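You operate a simulated robot arm through the tools that you are given. There is no shell and no other tool. Be economical: measure what you need, move in short steps, check, and stop when the job is done.

You are at the controls of a simulated two-armed robot. One attempt, no reset.

Task
Take the lid off the small jar on the counter top and lay it down there. Then open the wooden drawer, take the cardboard box labelled "Lamp seals" from the counter end and put it inside, then shut the drawer. Then open the rings door, take the air cap and leave it on the rings cupboard shelf and shut the door again. The order counts.

The check looks at the end state, three seconds after you hand in, the way a careful person would. Anything else that was tipped, shoved, dropped, spilled or broken makes it a failure. Lids that push on must go on centred and level and be pressed home; caps that screw on are set level and turned clockwise until they are tight.

Robot
Two 7-joint arms with two-finger parallel grippers on one trunk, on a base that drives. Base frame: it is fixed to the floor where the robot stands at the start and does not move with it; the origin is under the middle of the robot, x ahead of it, y to its left, z up. Readings come in mm, degrees, newtons and seconds.
The left shoulder is at the start at [70, 177, 1095], the right one opposite. With the tool pointing down near the work surface each hand reaches from about 300 to 740 mm from the robot's upright axis, wherever it stands, measured 20 degrees to its own side. Places, roughly: air cap [-2000, -4250, 750]; cardboard box [500, -3250, 1000]; rings cupboard shelf [700, -1300, 300]; rings door [400, -1300, 300]; till [600, -3100, 600]; wooden drawer [500, -3100, 700]. Payload 3.43 kg a hand.
Tool frame (each hand has its own): the origin (TCP) lies between the finger pads and is the grasp point; the fingertips stand 30 mm ahead of it; z points along the fingers, y is the line along which they close. Largest opening 94 mm; finger width 28, thickness 10; the body of the gripper, 50 by 96 mm, starts 55 mm behind the TCP.
Orientation is that of the tool frame in the base frame, as [roll, pitch, yaw] about the fixed x, y, z axes, in that order (R = Rz(yaw) Ry(pitch) Rx(roll)). With the fingers straight down and closing along the base's y, the tool's x points along the base's -x, its y along +y and its z along -z.

Tools
- The arms move only by the tool servo_tool. It takes "left_steps", "right_steps" or both (then of equal length, played together; a hand with none holds still); each is a list that holds one entry, the list of rows, each a list of 7 numbers: the shift along the tool's x, y, z in mm, then the turn, a rotation vector about the tool's x, y, z in degrees, then the finger opening in mm, from 0 to 94. In form: [[[tx, ty, tz, rx, ry, rz, grip], ...]]. A call has 1 to 8 rows; each row is the pose to reach, as a shift and turn from the pose commanded when the call began, along the tool's axes at that moment. Rows are played at 5 a second. More than 50 mm and 8.6 degrees between two rows, or a gripper value outside its range, and nothing of the call is played. Where a pose cannot be reached the arm comes as near as it can. A force on the tool above 40 N (or 10 N above the force at the start of the call, whichever is more), or a blocked arm, ends the call early, and 0.2 s more pass. Each finger travels about 153 mm/s and halts on what it meets, pressing with about 26 N; the grip force reading is that of the motor and also rises with nothing between the fingers. The clock runs only during rows and for 0.2 s after the last one: add rows that repeat a pose to give the fingers time. The reply holds the time, the measured pose of the TCP, the force on the tool along the base axes, the opening and the grip force, in the units named above and with some noise, with the torque about the TCP (base axes, N m) and any sound that the robot's microphone picked up.
- Cameras (640 x 400 px; columns grow to the right, rows downward): "scene" is now at [112.7, -70.5, 1421.7]; the picture's right is [-0.63, -0.78, 0.00], its down [-0.47, 0.38, -0.80] and it looks along [0.62, -0.50, -0.60] (base axes); focal length 247 px, centre (320, 200). "left" rides on the left gripper at [76, -14, -102] in its tool frame; the picture's right is [0.18, 0.98, 0.00], its down [-0.75, 0.14, -0.64] and it looks along [-0.63, 0.12, 0.77] (tool axes); focal length 243 px, centre (320, 200). "right" rides on the right gripper at [76, 14, -102] in its tool frame; the picture's right is [-0.18, 0.98, 0.00], its down [-0.75, -0.14, -0.64] and it looks along [-0.63, -0.12, 0.77] (tool axes); focal length 243 px, centre (320, 200). There is no depth. A picture from a camera that has moved, and an enlarged one, comes with that camera's place and axes in the base frame and with its lens. The place of the scene camera against the robot may be out by one fixed shift of up to 25 mm in any direction.
- capture(camera): a new picture of that camera. No time passes.
- slide_trunk(by): slides the trunk up (or, below 0, down) by that many mm; the arms and the scene camera ride with it, the base frame stays. It gives what a move gives, with no picture.
- base_move(legs): drives the robot by 1 to 6 legs, each [ahead, turn to the left] in mm and degrees, along the robot's own axes; the way and the turn of a leg run together, so that a leg with both is an arc; at most 1500 mm and 180 degrees a leg. The arms and the cameras ride along, it lands a little off, and it stops where it bumps. It gives what a move gives.
- turn_head(pan, tilt): turns the head with the scene camera to pan (to the left, within 86 degrees either way) and tilt (down, from -29 to 69), counted from straight ahead of the robot. It gives what a move gives.
- close_up(camera, box): a new picture of the part [left, top, right, bottom] of that camera's present view, enlarged. No time passes.
- sign_off(): hands the job in; it is judged then, once.

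Go step by step. Nothing tells you exact positions but the pictures and the camera data: compare them with the known pose of the tool, close in by small moves and look again before you grip or let go. The budget is 165 turns and 130 pictures, counting those below and the enlarged ones. Unless the task says otherwise, let go and move clear before handing in, and close with one line.

The tools are called after "Call:" as a command line: name --argument value ..., lists and objects as JSON in quotes. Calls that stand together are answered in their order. servo_tool: Moves the arms, as the interface text tells. Its arguments: {"type":"object","properties":{"left_steps":{"type":"array"},"right_steps":{"type":"array"}},"required":[]} The other tools are called the same way: slide_trunk (by) slides the trunk up or down; base_move (legs) drives the base; turn_head (pan, tilt) turns the head that bears the scene camera; capture (camera) takes a picture; close_up (camera, box) takes an enlarged picture of a part of a camera's view; sign_off () hands the job in.

At the start:

```text
time_s: 0.0
left_eef_pos: [489.5, -6.7, 1185.4]
left_tcp_rot: [-179.9, -0.1, -180.0]
left_force: [-0.3, -0.7, 0.3]
left_ft_torque: [0.0, 0.01, 0.0]
left_finger_gap: 93.9
left_gripper_force: 0.1
right_eef_pos: [344.2, -476.4, 1141.0]
right_tcp_rot: [179.9, 0.0, -179.9]
right_force: [-0.4, -0.2, -0.2]
right_ft_torque: [-0.02, -0.01, -0.01]
right_finger_gap: 94.1
right_gripper_force: 0.1
trunk travel left (down, up): [-675.0, 165.0]
robot x, y, heading: [2.4, -1.7, 0.1]
head pan, tilt: [-39.1, 37.1]
```

scene: 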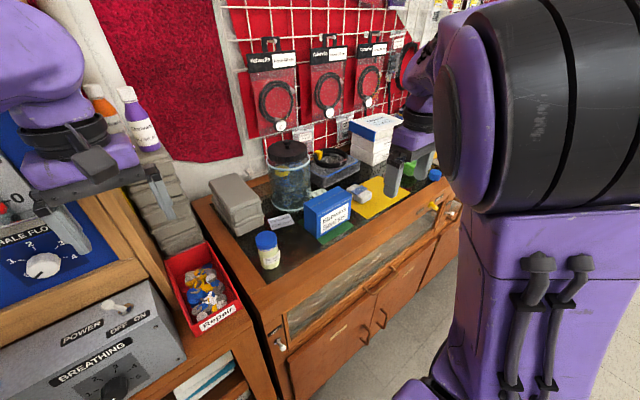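
right: 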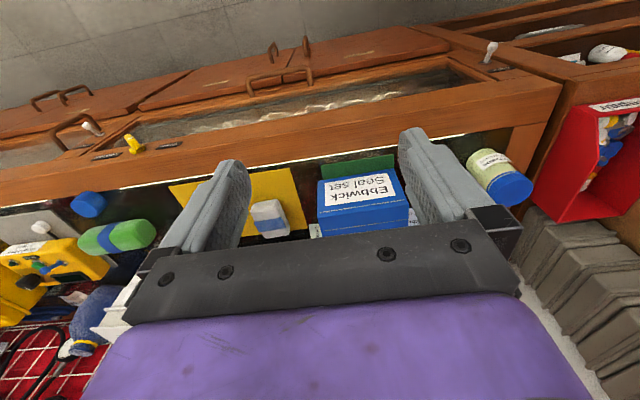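
left: 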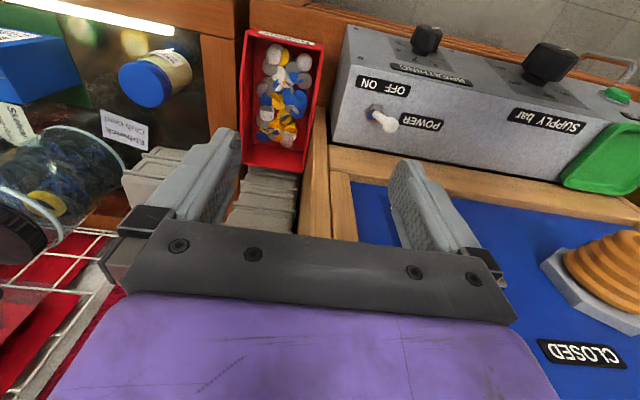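

The small jar with the blue lid appears to be at about [551, -245, 930]. I'll look at it more closely first.

Call:
close_up --camera "scene" --box '[200, 150, 440, 300]'

Call:
close_up --camera "left" --box '[0, 0, 320, 200]'

Call:
close_up --camera "right" --box '[320, 100, 640, 300]'

```text
2.67 times, centred on (320, 225) of scene
camera zoom: at [112.7, -70.5, 1421.7], right [-0.63, -0.78, 0.0], down [-0.47, 0.38, -0.8], along [0.62, -0.5, -0.6], focal length 659 px, centre (320, 133)
```

zoom: 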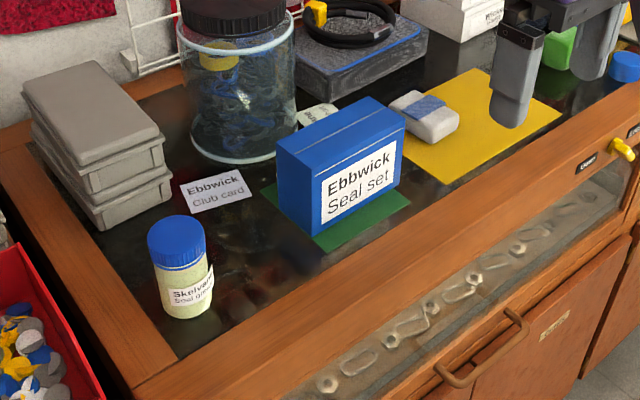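

```text
2.00 times, centred on (160, 100) of left
camera zoom: at [413.4, -20.5, 1288.3], right [-0.18, 0.98, 0.0], down [0.75, 0.14, 0.64], along [0.63, 0.12, -0.77], focal length 485 px, centre (640, 400)
```

zoom: 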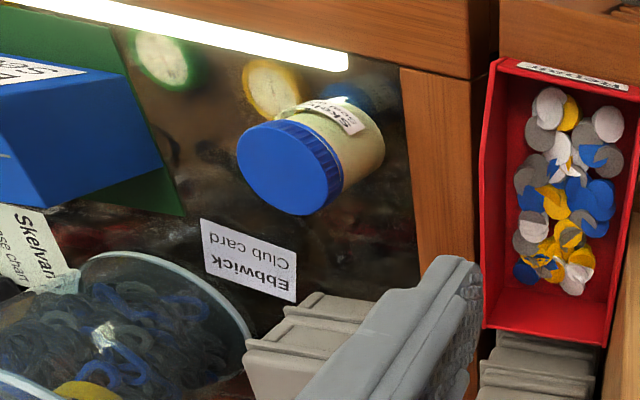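

```text
2.00 times, centred on (480, 200) of right
camera zoom: at [268.3, -461.3, 1243.4], right [0.18, 0.98, 0.0], down [0.75, -0.14, 0.64], along [0.63, -0.12, -0.77], focal length 485 px, centre (0, 200)
```

zoom: 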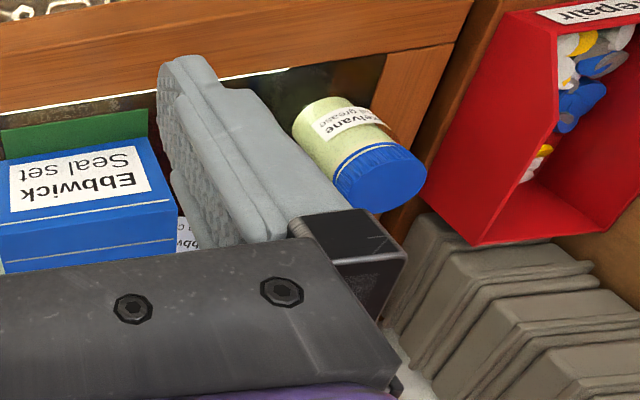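

The jar is a grease jar with a ribbed blue cap, which looks like a screw cap. I'll check for other small jars before committing.

Call:
turn_head --pan -75 --tilt 30

Call:
capture --camera "scene"

Call:
close_up --camera "right" --box '[0, 160, 240, 310]'

```text
time_s: 1.0
left_eef_pos: [488.1, -5.8, 1186.5]
left_tcp_rot: [179.9, 0.0, 180.0]
left_force: [0.7, 0.3, 0.7]
left_ft_torque: [-0.01, -0.01, -0.04]
left_finger_gap: 94.0
left_gripper_force: 0.1
right_eef_pos: [343.1, -474.8, 1142.8]
right_tcp_rot: [179.9, 0.0, -179.9]
right_force: [-0.4, 0.0, 0.7]
right_ft_torque: [-0.01, 0.0, 0.03]
right_finger_gap: 93.8
right_gripper_force: 0.0
trunk travel left (down, up): [-675.0, 165.0]
robot x, y, heading: [0.3, -1.2, 0.1]
head pan, tilt: [-75.0, 30.0]
```

```text
123 pictures are left
camera scene: at [68.8, -103.0, 1432.6], right [-0.97, -0.26, 0.0], down [-0.13, 0.48, -0.87], along [0.22, -0.84, -0.5], focal length 247 px, centre (320, 200)
```

scene: 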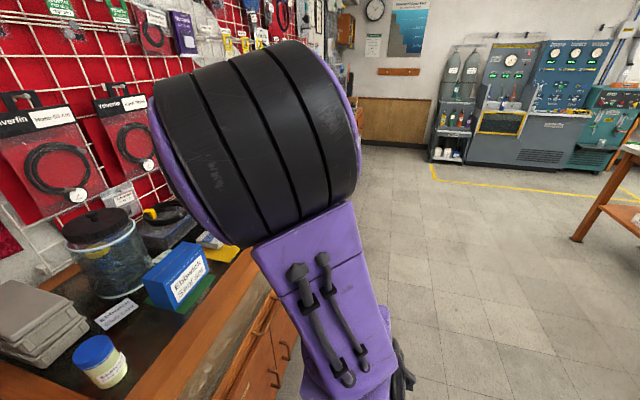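

```text
2.67 times, centred on (120, 235) of right
camera zoom: at [268.3, -461.4, 1243.4], right [0.18, 0.98, 0.0], down [0.75, -0.14, 0.64], along [0.63, -0.12, -0.77], focal length 647 px, centre (853, 107)
```

zoom: 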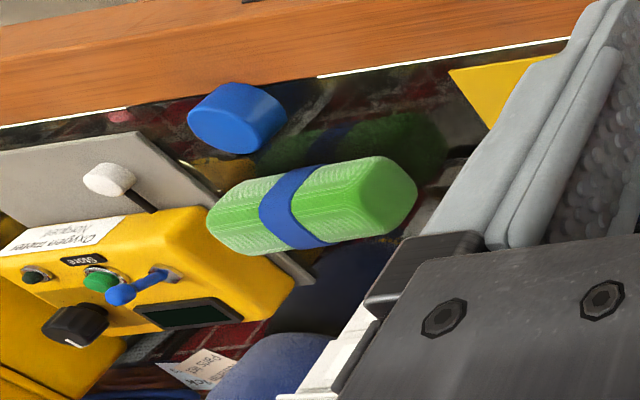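

The grease jar is the only small jar I can see on this counter. I'll bring the right hand high over it.

Call:
servo_tool --right_steps '[[[-30, 33, 9, 0, 0, 0, 94], [-60, 66, 18, 0, 0, 0, 94], [-90, 99, 27, 0, 0, 0, 94], [-120, 132, 36, 0, 0, 0, 94], [-150, 165, 45, 0, 0, 0, 94], [-180, 198, 54, 0, 0, 0, 94], [-208, 230, 62, 0, 0, 0, 94], [-208, 230, 62, 0, 0, 0, 94]]]'

Call:
turn_head --pan -30 --tilt 45

Call:
capture --camera "right"

Call:
capture --camera "scene"

```text
time_s: 2.8
left_eef_pos: [487.7, -8.2, 1186.5]
left_tcp_rot: [179.9, 0.0, 180.0]
left_force: [0.1, 0.0, 0.4]
left_ft_torque: [0.01, 0.0, 0.0]
left_finger_gap: 94.0
left_gripper_force: 0.2
right_eef_pos: [551.5, -245.2, 1080.5]
right_tcp_rot: [180.0, 0.0, -179.9]
right_force: [-0.4, -0.5, 0.1]
right_ft_torque: [0.05, 0.01, -0.04]
right_finger_gap: 94.0
right_gripper_force: 0.1
trunk travel left (down, up): [-675.0, 165.0]
robot x, y, heading: [-0.9, -1.9, -0.0]
head pan, tilt: [-75.0, 30.0]
```

```text
time_s: 3.9
left_eef_pos: [488.1, -6.8, 1185.0]
left_tcp_rot: [180.0, 0.0, -180.0]
left_force: [0.4, -0.9, -0.2]
left_ft_torque: [-0.01, -0.04, -0.02]
left_finger_gap: 94.0
left_gripper_force: 0.1
right_eef_pos: [552.2, -244.3, 1079.5]
right_tcp_rot: [180.0, 0.0, -180.0]
right_force: [-0.2, 0.1, 0.1]
right_ft_torque: [-0.01, -0.04, -0.04]
right_finger_gap: 94.1
right_gripper_force: 0.1
trunk travel left (down, up): [-675.0, 165.0]
robot x, y, heading: [-3.6, 2.3, 0.1]
head pan, tilt: [-30.0, 45.0]
```

```text
121 pictures are left
camera right: at [475.1, -230.3, 1181.8], right [0.18, 0.98, 0.0], down [0.75, -0.14, 0.64], along [0.63, -0.12, -0.77], focal length 243 px, centre (320, 200)
```

right: 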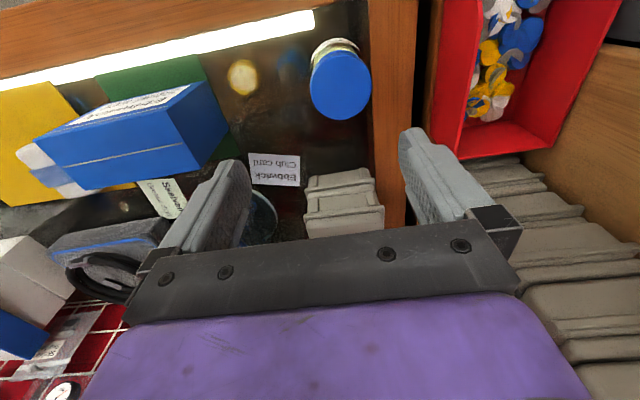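

```text
120 pictures are left
camera scene: at [115.6, -56.5, 1410.1], right [-0.5, -0.87, 0.0], down [-0.61, 0.35, -0.71], along [0.61, -0.35, -0.71], focal length 247 px, centre (320, 200)
```

scene: 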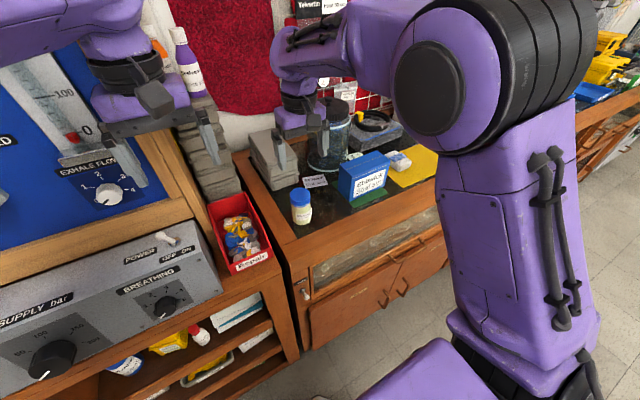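

Triangulating the lid top puts it at [537, -225, 953], about 53 mm across. I'll descend to 30 mm above it and look again.

Call:
servo_tool --right_steps '[[[8, 10, 10, 0, 0, 0, 94], [15, 20, 30, 0, 0, 0, 94], [15, 20, 55, 0, 0, 0, 94], [15, 20, 70, 0, 0, 0, 94], [15, 20, 70, 0, 0, 0, 94]]]'

Call:
capture --camera "right"

Call:
close_up --camera "scene" --box '[240, 100, 400, 240]'

```text
time_s: 5.1
left_eef_pos: [488.4, -6.6, 1185.2]
left_tcp_rot: [-180.0, 0.0, -179.9]
left_force: [0.9, 0.3, 1.4]
left_ft_torque: [0.02, 0.03, 0.0]
left_finger_gap: 93.9
left_gripper_force: 0.0
right_eef_pos: [538.4, -224.4, 1009.9]
right_tcp_rot: [180.0, 0.0, -179.9]
right_force: [0.0, 0.6, -0.3]
right_ft_torque: [-0.01, 0.0, 0.02]
right_finger_gap: 93.9
right_gripper_force: 0.2
trunk travel left (down, up): [-675.0, 165.0]
robot x, y, heading: [-5.2, -0.2, -0.1]
head pan, tilt: [-30.0, 45.0]
```

```text
119 pictures are left
camera right: at [461.9, -211.2, 1111.4], right [0.18, 0.98, 0.0], down [0.75, -0.14, 0.64], along [0.63, -0.12, -0.77], focal length 243 px, centre (320, 200)
```

right: 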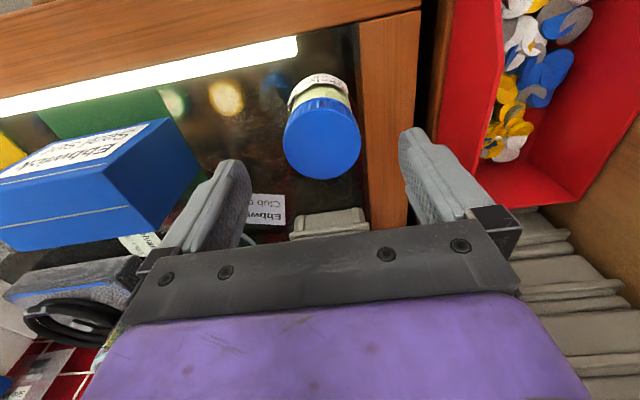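

```text
2.86 times, centred on (320, 170) of scene
camera zoom: at [115.5, -56.1, 1410.1], right [-0.5, -0.87, 0.0], down [-0.61, 0.35, -0.71], along [0.61, -0.35, -0.71], focal length 706 px, centre (320, 286)
```

zoom: 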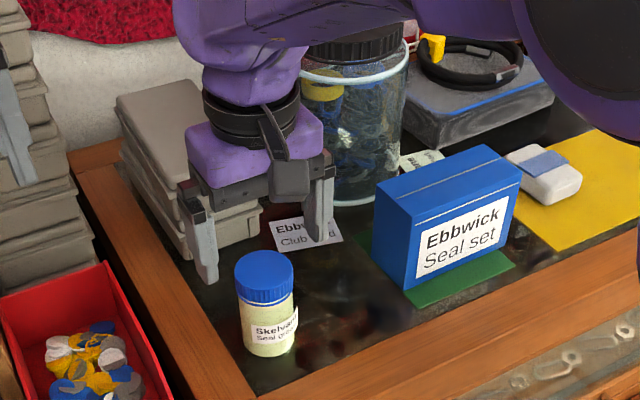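

Cap position is confirmed; cap height is about 18 mm. I'll lower so the fingertips cover only the cap, then close gently.

Call:
servo_tool --right_steps '[[[0, 0, 15, 0, 0, 0, 94], [0, 0, 30, 0, 0, 0, 94], [0, 0, 42, 0, 0, 0, 94], [0, 0, 42, 0, 0, 0, 70], [0, 0, 42, 0, 0, 0, 60], [0, 0, 42, 0, 0, 0, 45], [0, 0, 42, 0, 0, 0, 45]]]'

Call:
capture --camera "right"

Call:
close_up --camera "scene" --box '[240, 100, 400, 240]'

```text
time_s: 6.7
left_eef_pos: [488.9, -5.7, 1185.2]
left_tcp_rot: [-180.0, 0.0, 180.0]
left_force: [-1.5, -0.2, -0.3]
left_ft_torque: [0.01, -0.02, 0.0]
left_finger_gap: 94.0
left_gripper_force: 0.1
right_eef_pos: [537.8, -225.7, 967.5]
right_tcp_rot: [180.0, 0.0, -180.0]
right_force: [0.0, 0.7, 1.1]
right_ft_torque: [0.02, -0.07, 0.0]
right_finger_gap: 52.1
right_gripper_force: 25.8
trunk travel left (down, up): [-675.0, 165.0]
robot x, y, heading: [-5.8, -2.6, 0.1]
head pan, tilt: [-30.0, 45.0]
```

```text
117 pictures are left
camera right: at [461.6, -211.6, 1069.0], right [0.18, 0.98, 0.0], down [0.75, -0.14, 0.64], along [0.63, -0.12, -0.77], focal length 243 px, centre (320, 200)
```

right: 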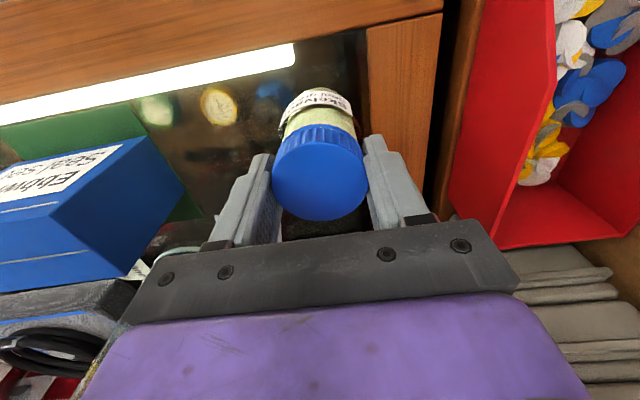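

```text
2.86 times, centred on (320, 170) of scene
camera zoom: at [115.6, -56.0, 1410.1], right [-0.5, -0.87, 0.0], down [-0.61, 0.35, -0.71], along [0.61, -0.35, -0.71], focal length 706 px, centre (320, 286)
```

zoom: 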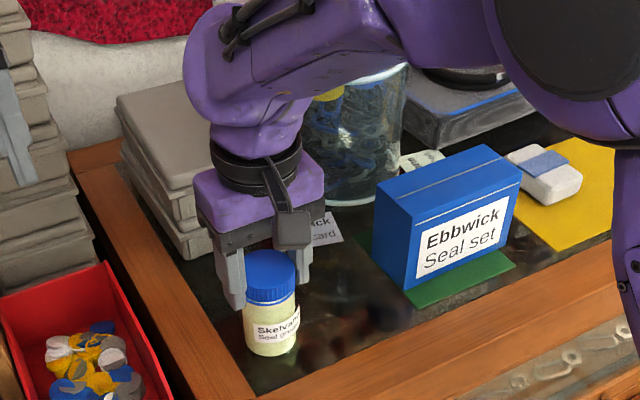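

The cap is gripped at 52 mm. I'll try a small anticlockwise twist and watch the label to see whether the body turns with it.

Call:
servo_tool --right_steps '[[[0, 0, 0, 0, 0, -6, 45], [0, 0, 0, 0, 0, -12, 45], [0, 0, 0, 0, 0, -18, 45], [0, 0, 0, 0, 0, -24, 45], [0, 0, 0, 0, 0, -30, 45], [0, 0, 0, 0, 0, -30, 45]]]'

Call:
close_up --camera "scene" --box '[240, 100, 400, 240]'

```text
time_s: 8.1
left_eef_pos: [489.0, -6.8, 1185.0]
left_tcp_rot: [-179.9, 0.1, -180.0]
left_force: [-0.5, 0.0, 0.2]
left_ft_torque: [-0.01, -0.01, 0.01]
left_finger_gap: 94.1
left_gripper_force: 0.1
right_eef_pos: [537.1, -224.8, 967.8]
right_tcp_rot: [180.0, 0.0, -149.9]
right_force: [-0.6, -0.5, -0.3]
right_ft_torque: [-0.05, -0.09, -0.05]
right_finger_gap: 51.9
right_gripper_force: 26.0
trunk travel left (down, up): [-675.0, 165.0]
robot x, y, heading: [0.4, 0.7, 0.1]
head pan, tilt: [-30.0, 45.0]
```

```text
2.86 times, centred on (320, 170) of scene
camera zoom: at [115.8, -56.4, 1410.0], right [-0.5, -0.87, 0.0], down [-0.61, 0.35, -0.71], along [0.61, -0.35, -0.71], focal length 706 px, centre (320, 286)
```

zoom: 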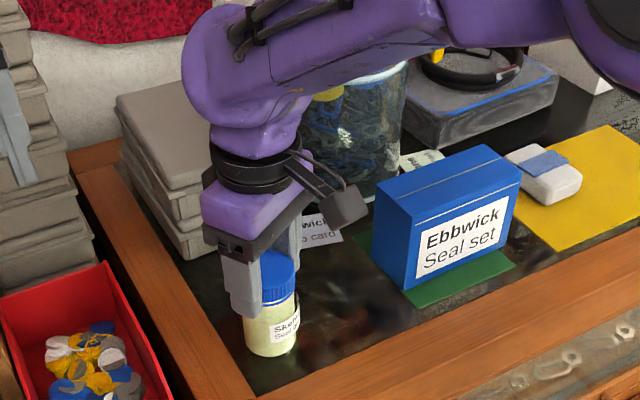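

The body turned with the cap, so the jar needs more hold. First I'll turn back and see whether pressing down gives enough bottom friction.

Call:
servo_tool --right_steps '[[[0, 0, 0, 0, 0, 8, 45], [0, 0, 0, 0, 0, 16, 45], [0, 0, 0, 0, 0, 24, 45], [0, 0, 0, 0, 0, 30, 45], [0, 0, 2, 0, 0, 30, 45], [0, 0, 4, 0, 0, 30, 45], [0, 0, 4, 0, 0, 30, 45]]]'

Call:
close_up --camera "scene" --box '[240, 100, 400, 240]'

```text
time_s: 9.7
left_eef_pos: [485.2, -6.5, 1187.7]
left_tcp_rot: [-179.9, 0.3, -180.0]
left_force: [-0.2, 0.0, 0.3]
left_ft_torque: [0.0, -0.01, 0.03]
left_finger_gap: 94.1
left_gripper_force: 0.0
right_eef_pos: [536.8, -225.5, 966.8]
right_tcp_rot: [-179.8, 0.5, -180.0]
right_force: [5.6, -5.2, 32.1]
right_ft_torque: [-0.33, 0.08, 0.07]
right_finger_gap: 51.9
right_gripper_force: 26.0
trunk travel left (down, up): [-675.0, 165.0]
robot x, y, heading: [-0.3, 2.2, -0.1]
head pan, tilt: [-30.0, 45.0]
```

```text
2.86 times, centred on (320, 170) of scene
camera zoom: at [112.4, -55.4, 1410.8], right [-0.5, -0.87, 0.0], down [-0.61, 0.35, -0.71], along [0.61, -0.35, -0.71], focal length 706 px, centre (320, 286)
```

zoom: 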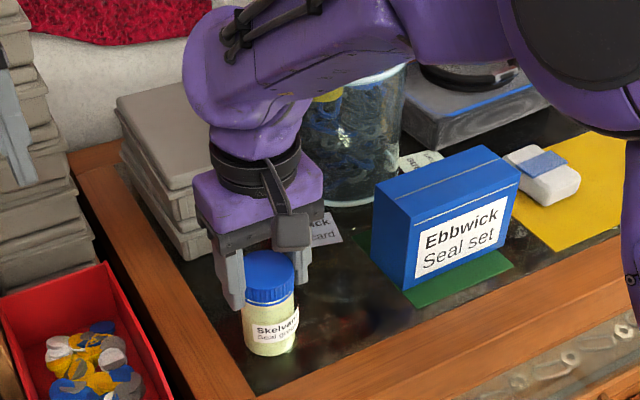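

Pressing with about 32 N now. I'll twist anticlockwise while holding that pressure and compare the label again.

Call:
servo_tool --right_steps '[[[0, 0, 0, 0, 0, -6, 45], [0, 0, 0, 0, 0, -12, 45], [0, 0, 0, 0, 0, -18, 45], [0, 0, 0, 0, 0, -24, 45], [0, 0, 0, 0, 0, -30, 45], [0, 0, 0, 0, 0, -30, 45]]]'

Call:
close_up --camera "scene" --box '[240, 100, 400, 240]'

```text
time_s: 11.1
left_eef_pos: [484.3, -3.0, 1187.4]
left_tcp_rot: [-179.8, 0.3, -179.9]
left_force: [-0.2, 0.5, -0.7]
left_ft_torque: [0.01, 0.02, 0.01]
left_finger_gap: 93.9
left_gripper_force: 0.1
right_eef_pos: [534.7, -222.6, 966.7]
right_tcp_rot: [-179.7, 0.3, -149.9]
right_force: [-2.6, 6.1, 36.0]
right_ft_torque: [0.57, 0.16, 0.06]
right_finger_gap: 52.1
right_gripper_force: 26.1
trunk travel left (down, up): [-675.0, 165.0]
robot x, y, heading: [1.1, 2.0, -0.1]
head pan, tilt: [-30.0, 45.0]
```

```text
2.86 times, centred on (320, 170) of scene
camera zoom: at [109.8, -52.7, 1410.8], right [-0.5, -0.87, 0.0], down [-0.61, 0.35, -0.71], along [0.62, -0.36, -0.7], focal length 706 px, centre (320, 286)
```

zoom: 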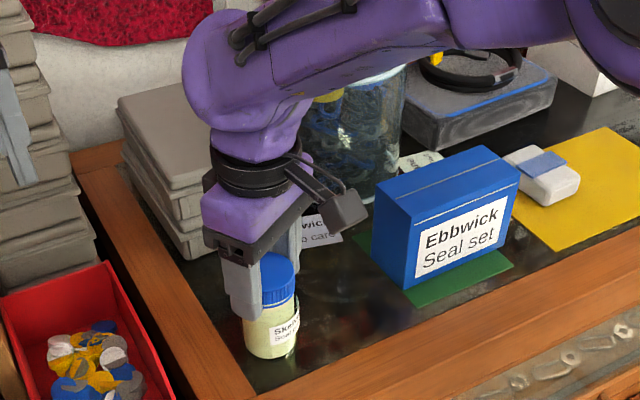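

Pressing is not enough; the body must be held. I'll lift the jar by its cap so the left hand can grip the body in the air, clear of the counter.

Call:
servo_tool --right_steps '[[[0, 0, -5, 0, 0, 8, 45], [0, 0, -12, 0, 0, 16, 45], [0, 0, -25, 0, 0, 24, 45], [0, 0, -45, 0, 0, 30, 45], [0, 0, -75, 0, 0, 30, 45], [0, 0, -105, 0, 0, 30, 45], [0, 0, -135, 0, 0, 30, 45], [0, 0, -150, 0, 0, 30, 45]]]'

Call:
capture --camera "scene"

Call:
capture --camera "right"

```text
time_s: 12.9
left_eef_pos: [488.3, -6.9, 1185.7]
left_tcp_rot: [180.0, 0.0, 179.9]
left_force: [1.1, 0.4, 0.0]
left_ft_torque: [-0.03, 0.0, 0.02]
left_finger_gap: 94.2
left_gripper_force: 0.1
right_eef_pos: [537.5, -225.7, 1113.3]
right_tcp_rot: [180.0, 0.0, 179.9]
right_force: [-0.7, 0.1, 0.6]
right_ft_torque: [-0.03, 0.01, 0.01]
right_finger_gap: 45.0
right_gripper_force: 0.0
trunk travel left (down, up): [-675.0, 165.0]
robot x, y, heading: [0.4, 0.9, 0.0]
head pan, tilt: [-30.0, 45.0]
```

```text
112 pictures are left
camera scene: at [115.6, -56.3, 1410.0], right [-0.5, -0.87, 0.0], down [-0.61, 0.35, -0.71], along [0.61, -0.35, -0.71], focal length 247 px, centre (320, 200)
```

scene: 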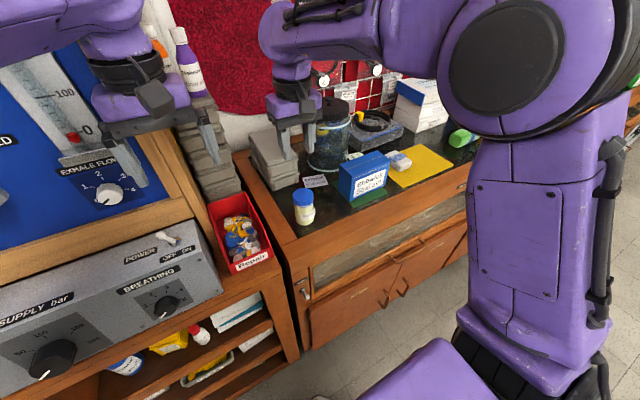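

```text
111 pictures are left
camera right: at [461.2, -211.6, 1215.3], right [0.18, 0.98, 0.0], down [0.75, -0.14, 0.64], along [0.63, -0.12, -0.77], focal length 243 px, centre (320, 200)
```

right: 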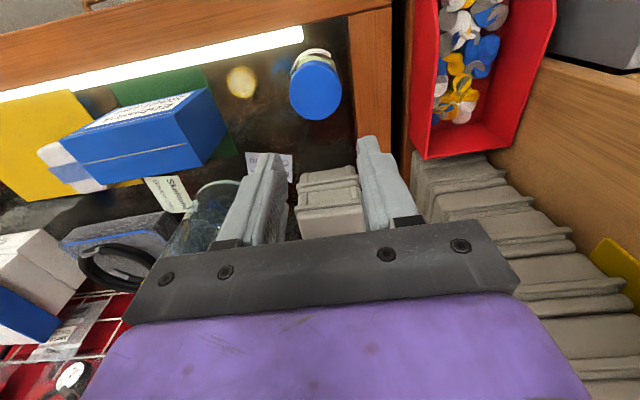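

The cap slipped out of the fingers and the jar still stands, lid on, at about [530, -229]. I'll bring the left hand in low, tilted forward, to hold the body against the counter.

Call:
servo_tool --left_steps '[[[13, -13, 7, 0, -7.25, 0, 94], [27, -26, 14, 0, -14.5, 0, 94], [40, -39, 21, 0, -21.75, 0, 94], [54, -52, 28, 0, -29, 0, 94], [67, -65, 35, 0, -36.25, 0, 94], [81, -78, 42, 0, -43.5, 0, 94], [94, -91, 49, 0, -50.75, 0, 94], [108, -103, 56, 0, -58, 0, 94]]]'

Call:
capture --camera "left"

```text
time_s: 14.7
left_eef_pos: [379.5, -111.6, 1128.8]
left_tcp_rot: [-180.0, 58.2, 180.0]
left_force: [-1.0, 0.2, 0.0]
left_ft_torque: [-0.01, -0.02, 0.0]
left_finger_gap: 94.0
left_gripper_force: 0.1
right_eef_pos: [536.9, -227.2, 1112.9]
right_tcp_rot: [180.0, 0.1, -179.9]
right_force: [-0.6, -0.1, -0.4]
right_ft_torque: [0.05, 0.01, -0.01]
right_finger_gap: 44.8
right_gripper_force: 0.1
trunk travel left (down, up): [-675.0, 165.0]
robot x, y, heading: [-1.1, 0.7, 0.2]
head pan, tilt: [-30.0, 45.0]
```

```text
110 pictures are left
camera left: at [252.9, -125.0, 1118.8], right [-0.1, 0.98, -0.16], down [-0.15, 0.14, 0.98], along [0.98, 0.12, 0.13], focal length 243 px, centre (320, 200)
```

left: 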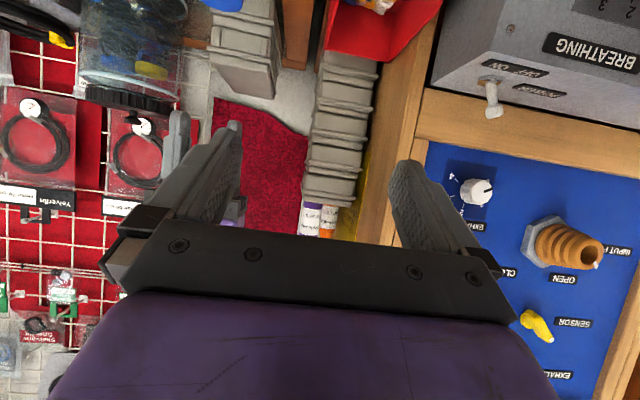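

Orientation reached. Now to the approach point 100 mm behind the jar body.

Call:
servo_tool --left_steps '[[[20, -20, 23, 0, 0, 0, 94], [41, -40, 46, 0, 0, 0, 94], [61, -60, 69, 0, 0, 0, 94], [81, -80, 92, 0, 0, 0, 94], [101, -100, 115, 0, 0, 0, 94], [122, -118, 137, 0, 0, 0, 94], [122, -118, 137, 0, 0, 0, 94]]]'

Call:
capture --camera "left"

Call:
capture --camera "scene"

Call:
capture --camera "right"

```text
time_s: 16.3
left_eef_pos: [433.7, -227.0, 953.2]
left_tcp_rot: [179.8, 58.1, 179.8]
left_force: [-0.1, -0.2, 0.1]
left_ft_torque: [0.0, -0.02, 0.0]
left_finger_gap: 93.9
left_gripper_force: 0.0
right_eef_pos: [537.0, -226.4, 1113.4]
right_tcp_rot: [180.0, 0.0, -179.9]
right_force: [-0.2, 0.4, -0.2]
right_ft_torque: [0.0, 0.0, -0.02]
right_finger_gap: 45.1
right_gripper_force: 0.0
trunk travel left (down, up): [-675.0, 165.0]
robot x, y, heading: [1.5, -0.4, 0.1]
head pan, tilt: [-30.0, 45.0]
```

```text
109 pictures are left
camera left: at [307.2, -241.3, 943.0], right [-0.1, 0.98, -0.16], down [-0.15, 0.14, 0.98], along [0.98, 0.12, 0.13], focal length 243 px, centre (320, 200)
```

left: 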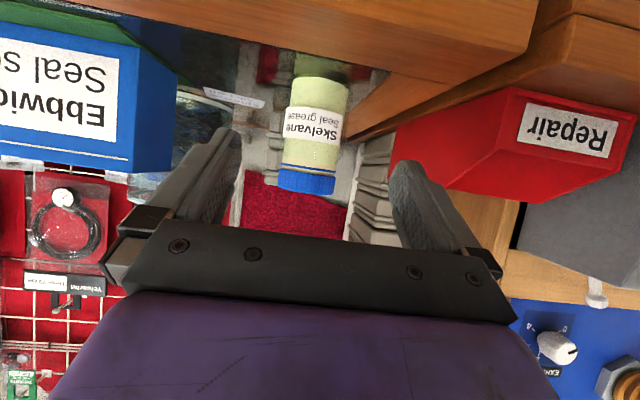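

```text
108 pictures are left
camera scene: at [115.3, -56.7, 1410.1], right [-0.5, -0.87, 0.0], down [-0.61, 0.35, -0.71], along [0.61, -0.35, -0.71], focal length 247 px, centre (320, 200)
```

scene: 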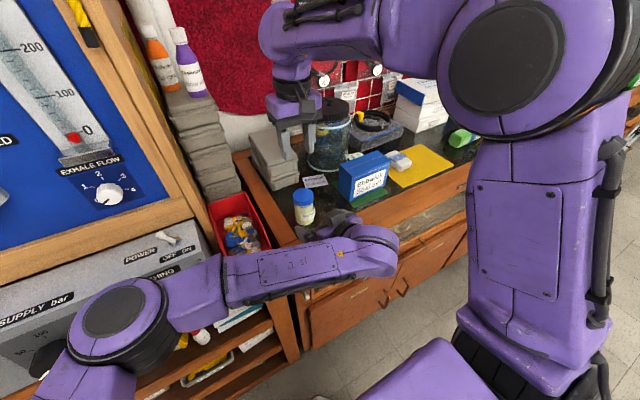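

```text
107 pictures are left
camera right: at [461.0, -211.8, 1215.0], right [0.18, 0.98, 0.0], down [0.75, -0.14, 0.64], along [0.63, -0.12, -0.77], focal length 243 px, centre (320, 200)
```

right: 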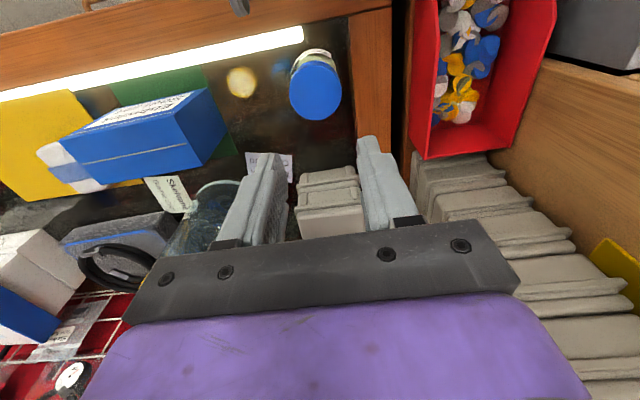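

The jar body sits right on the left hand's axis. I'll slide in 98 mm and close on the body.

Call:
servo_tool --left_steps '[[[0, -1.5, 33, 0, 0, 0, 94], [0, -1.5, 66, 0, 0, 0, 94], [0, -1.5, 85, 0, 0, 0, 94], [0, -1.5, 98, 0, 0, 0, 94], [0, -1.5, 98, 0, 0, 0, 70], [0, -1.5, 98, 0, 0, 0, 56], [0, -1.5, 98, 0, 0, 0, 40], [0, -1.5, 98, 0, 0, 0, 40]]]'

Call:
capture --camera "left"

Call:
capture --camera "right"

```text
time_s: 18.1
left_eef_pos: [516.0, -228.4, 902.4]
left_tcp_rot: [180.0, 58.0, -180.0]
left_force: [-1.5, -0.6, 0.2]
left_ft_torque: [0.02, 0.04, 0.01]
left_finger_gap: 57.4
left_gripper_force: 26.4
right_eef_pos: [537.9, -226.8, 1112.4]
right_tcp_rot: [-180.0, 0.0, -180.0]
right_force: [-0.5, 0.0, 0.5]
right_ft_torque: [-0.03, -0.02, 0.01]
right_finger_gap: 45.2
right_gripper_force: 0.1
trunk travel left (down, up): [-675.0, 165.0]
robot x, y, heading: [-1.9, 0.2, -0.0]
head pan, tilt: [-30.0, 45.0]
```

```text
106 pictures are left
camera left: at [389.3, -242.3, 892.0], right [-0.1, 0.98, -0.16], down [-0.15, 0.14, 0.98], along [0.98, 0.12, 0.13], focal length 243 px, centre (320, 200)
```

left: 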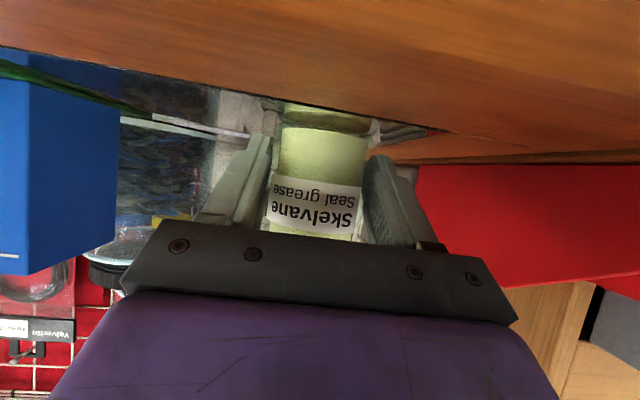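

```text
105 pictures are left
camera right: at [461.4, -212.0, 1214.8], right [0.18, 0.98, 0.0], down [0.75, -0.14, 0.64], along [0.63, -0.12, -0.77], focal length 243 px, centre (320, 200)
```

right: 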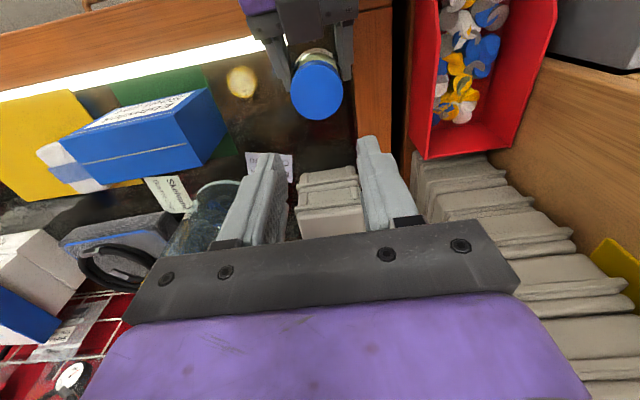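

The body is held firmly (57 mm). Now the right hand goes back over the cap and grips it.

Call:
servo_tool --right_steps '[[[7, -2, 30, 0, 0, 0, 94], [7, -2, 70, 0, 0, 0, 94], [7, -2, 105, 0, 0, 0, 94], [7, -2, 130, 0, 0, 0, 94], [7, -2, 145, 0, 0, 0, 94], [7, -2, 145, 0, 0, 0, 65], [7, -2, 145, 0, 0, 0, 42], [7, -2, 145, 0, 0, 0, 42]]]'

Call:
capture --camera "right"

```text
time_s: 19.9
left_eef_pos: [515.8, -227.5, 903.1]
left_tcp_rot: [-179.9, 58.1, -180.0]
left_force: [-3.6, 9.5, -0.2]
left_ft_torque: [-0.46, -0.18, 0.23]
left_finger_gap: 57.6
left_gripper_force: 26.0
right_eef_pos: [529.6, -227.5, 968.9]
right_tcp_rot: [-179.9, -0.1, 179.9]
right_force: [3.2, -9.2, 0.1]
right_ft_torque: [-0.12, -0.01, -0.05]
right_finger_gap: 51.7
right_gripper_force: 25.6
trunk travel left (down, up): [-675.0, 165.0]
robot x, y, heading: [-3.7, 3.9, -0.3]
head pan, tilt: [-30.0, 45.0]
```

```text
104 pictures are left
camera right: at [454.0, -213.4, 1070.5], right [0.18, 0.98, 0.0], down [0.75, -0.14, 0.64], along [0.63, -0.12, -0.77], focal length 243 px, centre (320, 200)
```

right: 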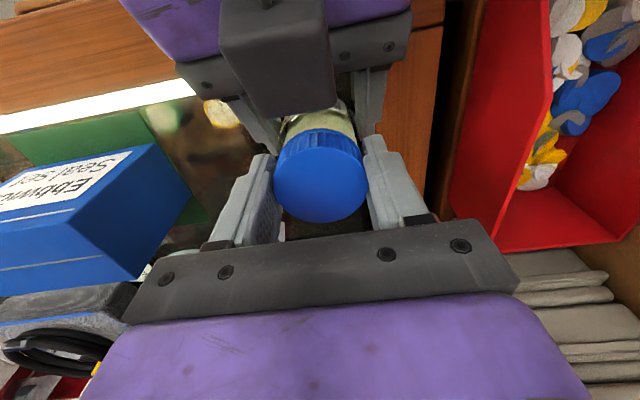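

Both hands hold the jar. I'll twist the cap anticlockwise 24°, watching forces and sound.

Call:
servo_tool --right_steps '[[[0, 0, 0, 0, 0, -4, 42], [0, 0, 0, 0, 0, -8, 42], [0, 0, 0, 0, 0, -12, 42], [0, 0, 0, 0, 0, -16, 42], [0, 0, 0, 0, 0, -20, 42], [0, 0, 0, 0, 0, -24, 42], [0, 0, 0, 0, 0, -24, 42]]]'

Call:
capture --camera "right"

Call:
capture --camera "left"

```text
time_s: 21.5
left_eef_pos: [516.1, -226.9, 901.7]
left_tcp_rot: [180.0, 58.1, -179.9]
left_force: [-6.3, 21.1, -0.2]
left_ft_torque: [-0.63, -0.4, 0.45]
left_finger_gap: 57.7
left_gripper_force: 26.2
right_eef_pos: [530.0, -228.4, 968.5]
right_tcp_rot: [-180.0, 0.1, -155.9]
right_force: [7.7, -19.8, 7.8]
right_ft_torque: [-0.53, -0.07, -0.13]
right_finger_gap: 51.3
right_gripper_force: 26.1
trunk travel left (down, up): [-675.0, 165.0]
robot x, y, heading: [0.8, 2.5, 0.2]
head pan, tilt: [-30.0, 45.0]
```

```text
103 pictures are left
camera right: at [454.7, -245.6, 1071.0], right [-0.23, 0.97, 0.0], down [0.74, 0.18, 0.64], along [0.63, 0.15, -0.77], focal length 243 px, centre (320, 200)
```

right: 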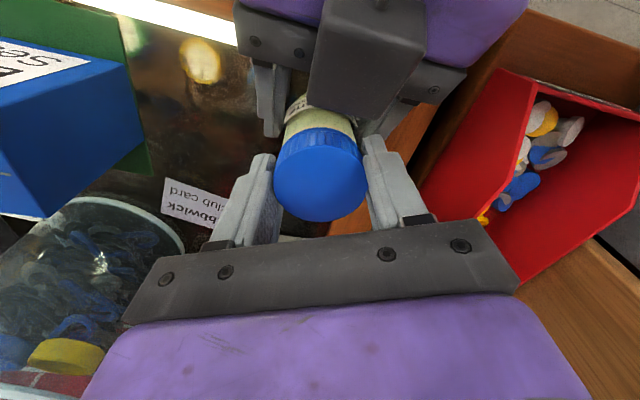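

```text
102 pictures are left
camera left: at [389.6, -241.7, 892.0], right [-0.1, 0.98, -0.16], down [-0.15, 0.14, 0.98], along [0.98, 0.12, 0.13], focal length 243 px, centre (320, 200)
```

left: 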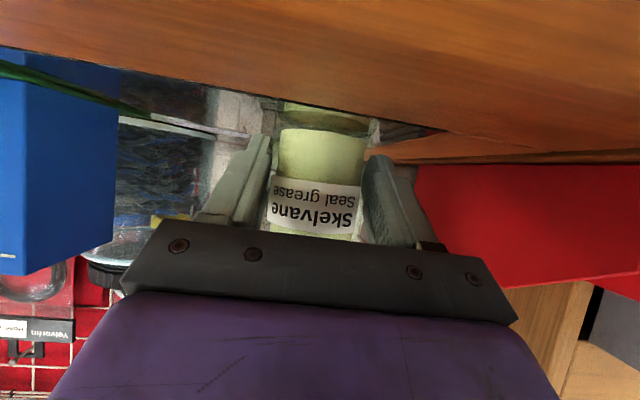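

The body stayed still and the cap is turning and pushing up, so it unscrews. I'll regrip for another stroke, easing the sideways load by 1.5 mm.

Call:
servo_tool --right_steps '[[[0.6, -1.4, 0, 0, 0, 0, 64], [0.6, -1.4, -8, 0, 0, 8, 64], [0.6, -1.4, -8, 0, 0, 16, 64], [0.6, -1.4, -8, 0, 0, 24, 64], [0.6, -1.4, -8, 0, 0, 32, 64], [0.6, -1.4, -8, 0, 0, 40, 64], [0.6, -1.4, -8, 0, 0, 48, 64], [0.6, -1.4, -8, 0, 0, 54, 64]]]'

Call:
servo_tool --right_steps '[[[0, 0, 7, 0, 0, 0, 64], [0, 0, 7, 0, 0, 0, 42], [0, 0, 7, 0, 0, -8, 42], [0, 0, 6.5, 0, 0, -16, 42], [0, 0, 6.5, 0, 0, -24, 42], [0, 0, 6, 0, 0, -32, 42], [0, 0, 6, 0, 0, -40, 42], [0, 0, 6, 0, 0, -48, 42]]]'

Call:
capture --camera "right"

```text
time_s: 23.3
left_eef_pos: [516.5, -228.3, 901.9]
left_tcp_rot: [-179.9, 58.0, -180.0]
left_force: [0.2, 0.7, -0.3]
left_ft_torque: [0.01, 0.07, 0.0]
left_finger_gap: 57.4
left_gripper_force: 25.8
right_eef_pos: [530.7, -228.2, 976.3]
right_tcp_rot: [180.0, 0.1, 149.9]
right_force: [-0.1, 0.8, -0.4]
right_ft_torque: [0.02, -0.01, -0.01]
right_finger_gap: 63.9
right_gripper_force: 0.0
trunk travel left (down, up): [-675.0, 165.0]
robot x, y, heading: [-3.9, 1.0, 0.1]
head pan, tilt: [-30.0, 45.0]
```

```text
time_s: 25.1
left_eef_pos: [515.4, -229.0, 903.1]
left_tcp_rot: [-180.0, 58.0, 180.0]
left_force: [-9.3, -0.4, -2.9]
left_ft_torque: [0.2, -0.21, 0.01]
left_finger_gap: 57.8
left_gripper_force: 26.2
right_eef_pos: [531.2, -228.2, 971.1]
right_tcp_rot: [-179.8, 0.0, -161.8]
right_force: [8.0, -0.3, 5.5]
right_ft_torque: [-0.23, -0.23, 0.01]
right_finger_gap: 50.3
right_gripper_force: 25.7
trunk travel left (down, up): [-675.0, 165.0]
robot x, y, heading: [-0.5, -0.9, 0.3]
head pan, tilt: [-30.0, 45.0]
```

```text
101 pictures are left
camera right: at [454.0, -238.9, 1072.5], right [-0.13, 0.99, 0.0], down [0.76, 0.1, 0.64], along [0.64, 0.08, -0.77], focal length 243 px, centre (320, 200)
```

right: 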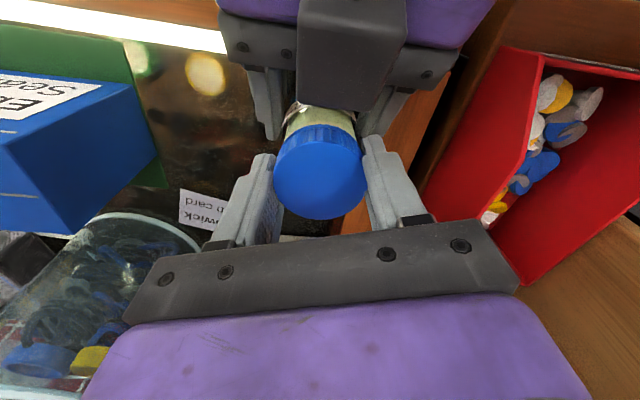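

Turning well. Another regrip-and-twist stroke.

Call:
servo_tool --right_steps '[[[-1, -0.3, 0, 0, 0, 0, 64], [-1, -0.3, -8, 0, 0, 8, 64], [-1, -0.3, -8, 0, 0, 16, 64], [-1, -0.3, -8, 0, 0, 24, 64], [-1, -0.3, -8, 0, 0, 32, 64], [-1, -0.3, -8, 0, 0, 40, 64], [-1, -0.3, -8, 0, 0, 48, 64], [-1, -0.3, -8, 0, 0, 54, 64]]]'

Call:
servo_tool --right_steps '[[[0, 0, 9, 0, 0, 0, 64], [0, 0, 9, 0, 0, 0, 42], [0, 0, 9, 0, 0, -8, 42], [0, 0, 8.5, 0, 0, -16, 42], [0, 0, 8.5, 0, 0, -24, 42], [0, 0, 8, 0, 0, -32, 42], [0, 0, 8, 0, 0, -40, 42], [0, 0, 8, 0, 0, -48, 42]]]'

Call:
capture --camera "left"

```text
time_s: 26.9
left_eef_pos: [517.1, -228.3, 902.8]
left_tcp_rot: [-180.0, 58.0, -179.9]
left_force: [-0.2, 0.3, 0.3]
left_ft_torque: [-0.02, 0.05, 0.0]
left_finger_gap: 57.5
left_gripper_force: 25.5
right_eef_pos: [532.4, -227.9, 978.1]
right_tcp_rot: [179.9, 0.0, 143.9]
right_force: [-1.0, 0.5, -0.3]
right_ft_torque: [0.0, 0.0, 0.04]
right_finger_gap: 64.3
right_gripper_force: 0.0
trunk travel left (down, up): [-675.0, 165.0]
robot x, y, heading: [-0.8, 2.9, -0.3]
head pan, tilt: [-30.0, 45.0]
```

```text
time_s: 28.7
left_eef_pos: [515.3, -228.8, 902.2]
left_tcp_rot: [179.9, 58.0, 180.0]
left_force: [-4.2, -11.1, -0.6]
left_ft_torque: [0.76, -0.05, -0.16]
left_finger_gap: 57.5
left_gripper_force: 26.1
right_eef_pos: [533.3, -228.8, 970.8]
right_tcp_rot: [-180.0, -0.1, -167.9]
right_force: [2.7, 10.3, 2.5]
right_ft_torque: [0.0, -0.14, -0.05]
right_finger_gap: 50.5
right_gripper_force: 25.6
trunk travel left (down, up): [-675.0, 165.0]
robot x, y, heading: [-1.1, -0.5, -0.1]
head pan, tilt: [-30.0, 45.0]
```

```text
100 pictures are left
camera left: at [389.0, -242.5, 892.1], right [-0.1, 0.98, -0.16], down [-0.14, 0.14, 0.98], along [0.98, 0.12, 0.13], focal length 243 px, centre (320, 200)
```

left: 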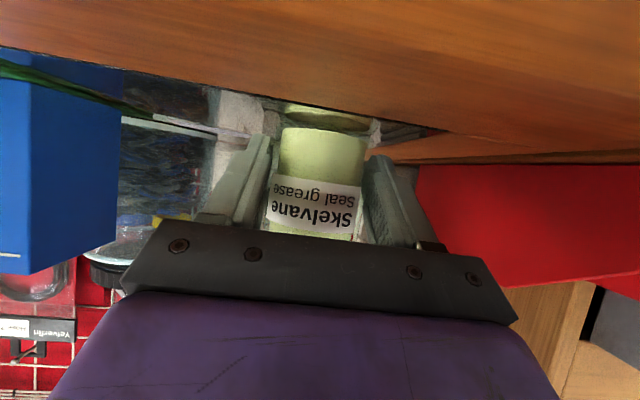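

About 120° unscrewed. I'll test with a gentle 4 mm lift.

Call:
servo_tool --right_steps '[[[0, 0, -1, 0, 0, -4, 42], [0, 0, -2, 0, 0, -8, 42], [0, 0, -3, 0, 0, -12, 42], [0, 0, -4, 0, 0, -16, 42], [0, 0, -4, 0, 0, -16, 42]]]'

Call:
capture --camera "right"

```text
time_s: 29.9
left_eef_pos: [515.9, -228.7, 903.6]
left_tcp_rot: [-179.9, 58.1, 180.0]
left_force: [-13.7, -9.0, 18.6]
left_ft_torque: [0.49, -0.82, -0.16]
left_finger_gap: 57.8
left_gripper_force: 26.1
right_eef_pos: [532.6, -227.9, 973.9]
right_tcp_rot: [179.9, -0.1, -151.9]
right_force: [13.6, 9.6, -22.3]
right_ft_torque: [0.19, -0.47, 0.04]
right_finger_gap: 50.5
right_gripper_force: 26.1
trunk travel left (down, up): [-675.0, 165.0]
robot x, y, heading: [0.0, -2.9, 0.2]
head pan, tilt: [-30.0, 45.0]
```

```text
99 pictures are left
camera right: at [457.7, -252.6, 1076.2], right [-0.3, 0.95, 0.0], down [0.73, 0.23, 0.64], along [0.61, 0.19, -0.77], focal length 243 px, centre (320, 200)
```

right: 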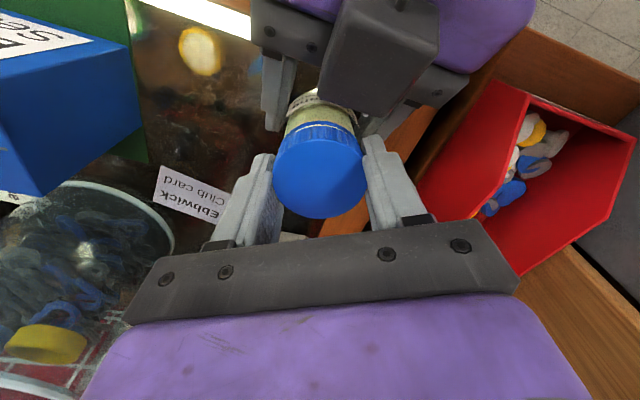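

Still threaded, so more turns. I'll relax the pull, correct the side load, and do another stroke.

Call:
servo_tool --right_steps '[[[-1.5, 0.3, 3, 0, 0, 0, 42], [-1.5, 0.3, 3, 0, 0, 0, 64], [-1.5, 0.3, -6, 0, 0, 8.5, 64], [-1.5, 0.3, -6, 0, 0, 17, 64], [-1.5, 0.3, -6, 0, 0, 25.5, 64], [-1.5, 0.3, -6, 0, 0, 34, 64], [-1.5, 0.3, -6, 0, 0, 42.5, 64], [-1.5, 0.3, -6, 0, 0, 51, 64]]]'

Call:
servo_tool --right_steps '[[[0, 0, 0, 0, 0, 8, 64], [0, 0, 8, 0, 0, 12, 64], [0, 0, 8, 0, 0, 12, 42], [0, 0, 8, 0, 0, 12, 42], [0, 0, 8, 0, 0, 4, 42], [0, 0, 7.7, 0, 0, -4, 42], [0, 0, 7.4, 0, 0, -12, 42], [0, 0, 7, 0, 0, -20, 42]]]'

Call:
servo_tool --right_steps '[[[0, 0, 0, 0, 0, -8, 42], [0, 0, -0.4, 0, 0, -16, 42], [0, 0, -0.8, 0, 0, -24, 42], [0, 0, -1.2, 0, 0, -32, 42], [0, 0, -1.2, 0, 0, -32, 42]]]'

Call:
capture --camera "right"

```text
time_s: 31.7
left_eef_pos: [516.0, -228.9, 902.0]
left_tcp_rot: [-180.0, 58.0, 179.9]
left_force: [-1.2, -0.4, -2.6]
left_ft_torque: [-0.01, 0.06, -0.02]
left_finger_gap: 57.6
left_gripper_force: 26.3
right_eef_pos: [532.4, -227.7, 980.7]
right_tcp_rot: [-179.9, 0.0, 156.9]
right_force: [-0.7, -0.3, -0.5]
right_ft_torque: [0.02, 0.03, 0.03]
right_finger_gap: 64.2
right_gripper_force: 0.0
trunk travel left (down, up): [-675.0, 165.0]
robot x, y, heading: [0.1, -0.9, 0.1]
head pan, tilt: [-30.0, 45.0]
```

```text
time_s: 33.5
left_eef_pos: [516.0, -229.1, 901.9]
left_tcp_rot: [179.9, 58.0, -179.9]
left_force: [3.1, 5.2, -3.8]
left_ft_torque: [0.23, 0.26, 0.13]
left_finger_gap: 57.4
left_gripper_force: 26.0
right_eef_pos: [533.5, -227.9, 972.8]
right_tcp_rot: [-180.0, 0.0, 177.2]
right_force: [-2.8, -5.4, 1.2]
right_ft_torque: [-0.57, -0.05, -0.01]
right_finger_gap: 50.8
right_gripper_force: 25.8
trunk travel left (down, up): [-675.0, 165.0]
robot x, y, heading: [0.6, 0.3, 0.0]
head pan, tilt: [-30.0, 45.0]
```

```text
time_s: 34.7
left_eef_pos: [517.2, -228.3, 902.2]
left_tcp_rot: [-179.9, 57.9, -180.0]
left_force: [0.2, 5.1, -0.9]
left_ft_torque: [0.13, 0.14, 0.08]
left_finger_gap: 57.4
left_gripper_force: 25.5
right_eef_pos: [533.1, -227.7, 973.9]
right_tcp_rot: [179.9, 0.1, -150.9]
right_force: [-0.7, -5.4, -2.0]
right_ft_torque: [-0.48, -0.03, -0.03]
right_finger_gap: 50.9
right_gripper_force: 25.8
trunk travel left (down, up): [-675.0, 165.0]
robot x, y, heading: [-1.4, -2.5, -0.1]
head pan, tilt: [-30.0, 45.0]
```

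```text
98 pictures are left
camera right: at [459.7, -252.7, 1076.7], right [-0.32, 0.95, 0.0], down [0.73, 0.24, 0.64], along [0.61, 0.2, -0.77], focal length 243 px, centre (320, 200)
```

right: 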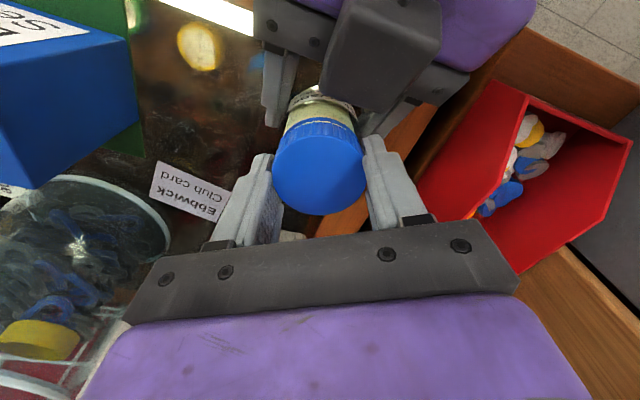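

About 190° in total, with low force. I'll test a lift again.

Call:
servo_tool --right_steps '[[[0, 0, -1, 0, 0, 0, 42], [0, 0, -2, 0, 0, 0, 42], [0, 0, -3, 0, 0, 0, 42], [0, 0, -4, 0, 0, 0, 42], [0, 0, -4, 0, 0, 0, 42]]]'

```text
time_s: 35.9
left_eef_pos: [516.1, -229.2, 903.5]
left_tcp_rot: [-179.9, 58.3, 179.8]
left_force: [-6.2, 3.2, 24.6]
left_ft_torque: [0.06, -0.49, 0.06]
left_finger_gap: 57.8
left_gripper_force: 25.8
right_eef_pos: [532.6, -227.7, 977.6]
right_tcp_rot: [180.0, 0.0, -151.0]
right_force: [5.9, -2.6, -27.8]
right_ft_torque: [-0.16, -0.38, 0.0]
right_finger_gap: 50.7
right_gripper_force: 26.1
trunk travel left (down, up): [-675.0, 165.0]
robot x, y, heading: [2.7, 1.3, 0.0]
head pan, tilt: [-30.0, 45.0]
```

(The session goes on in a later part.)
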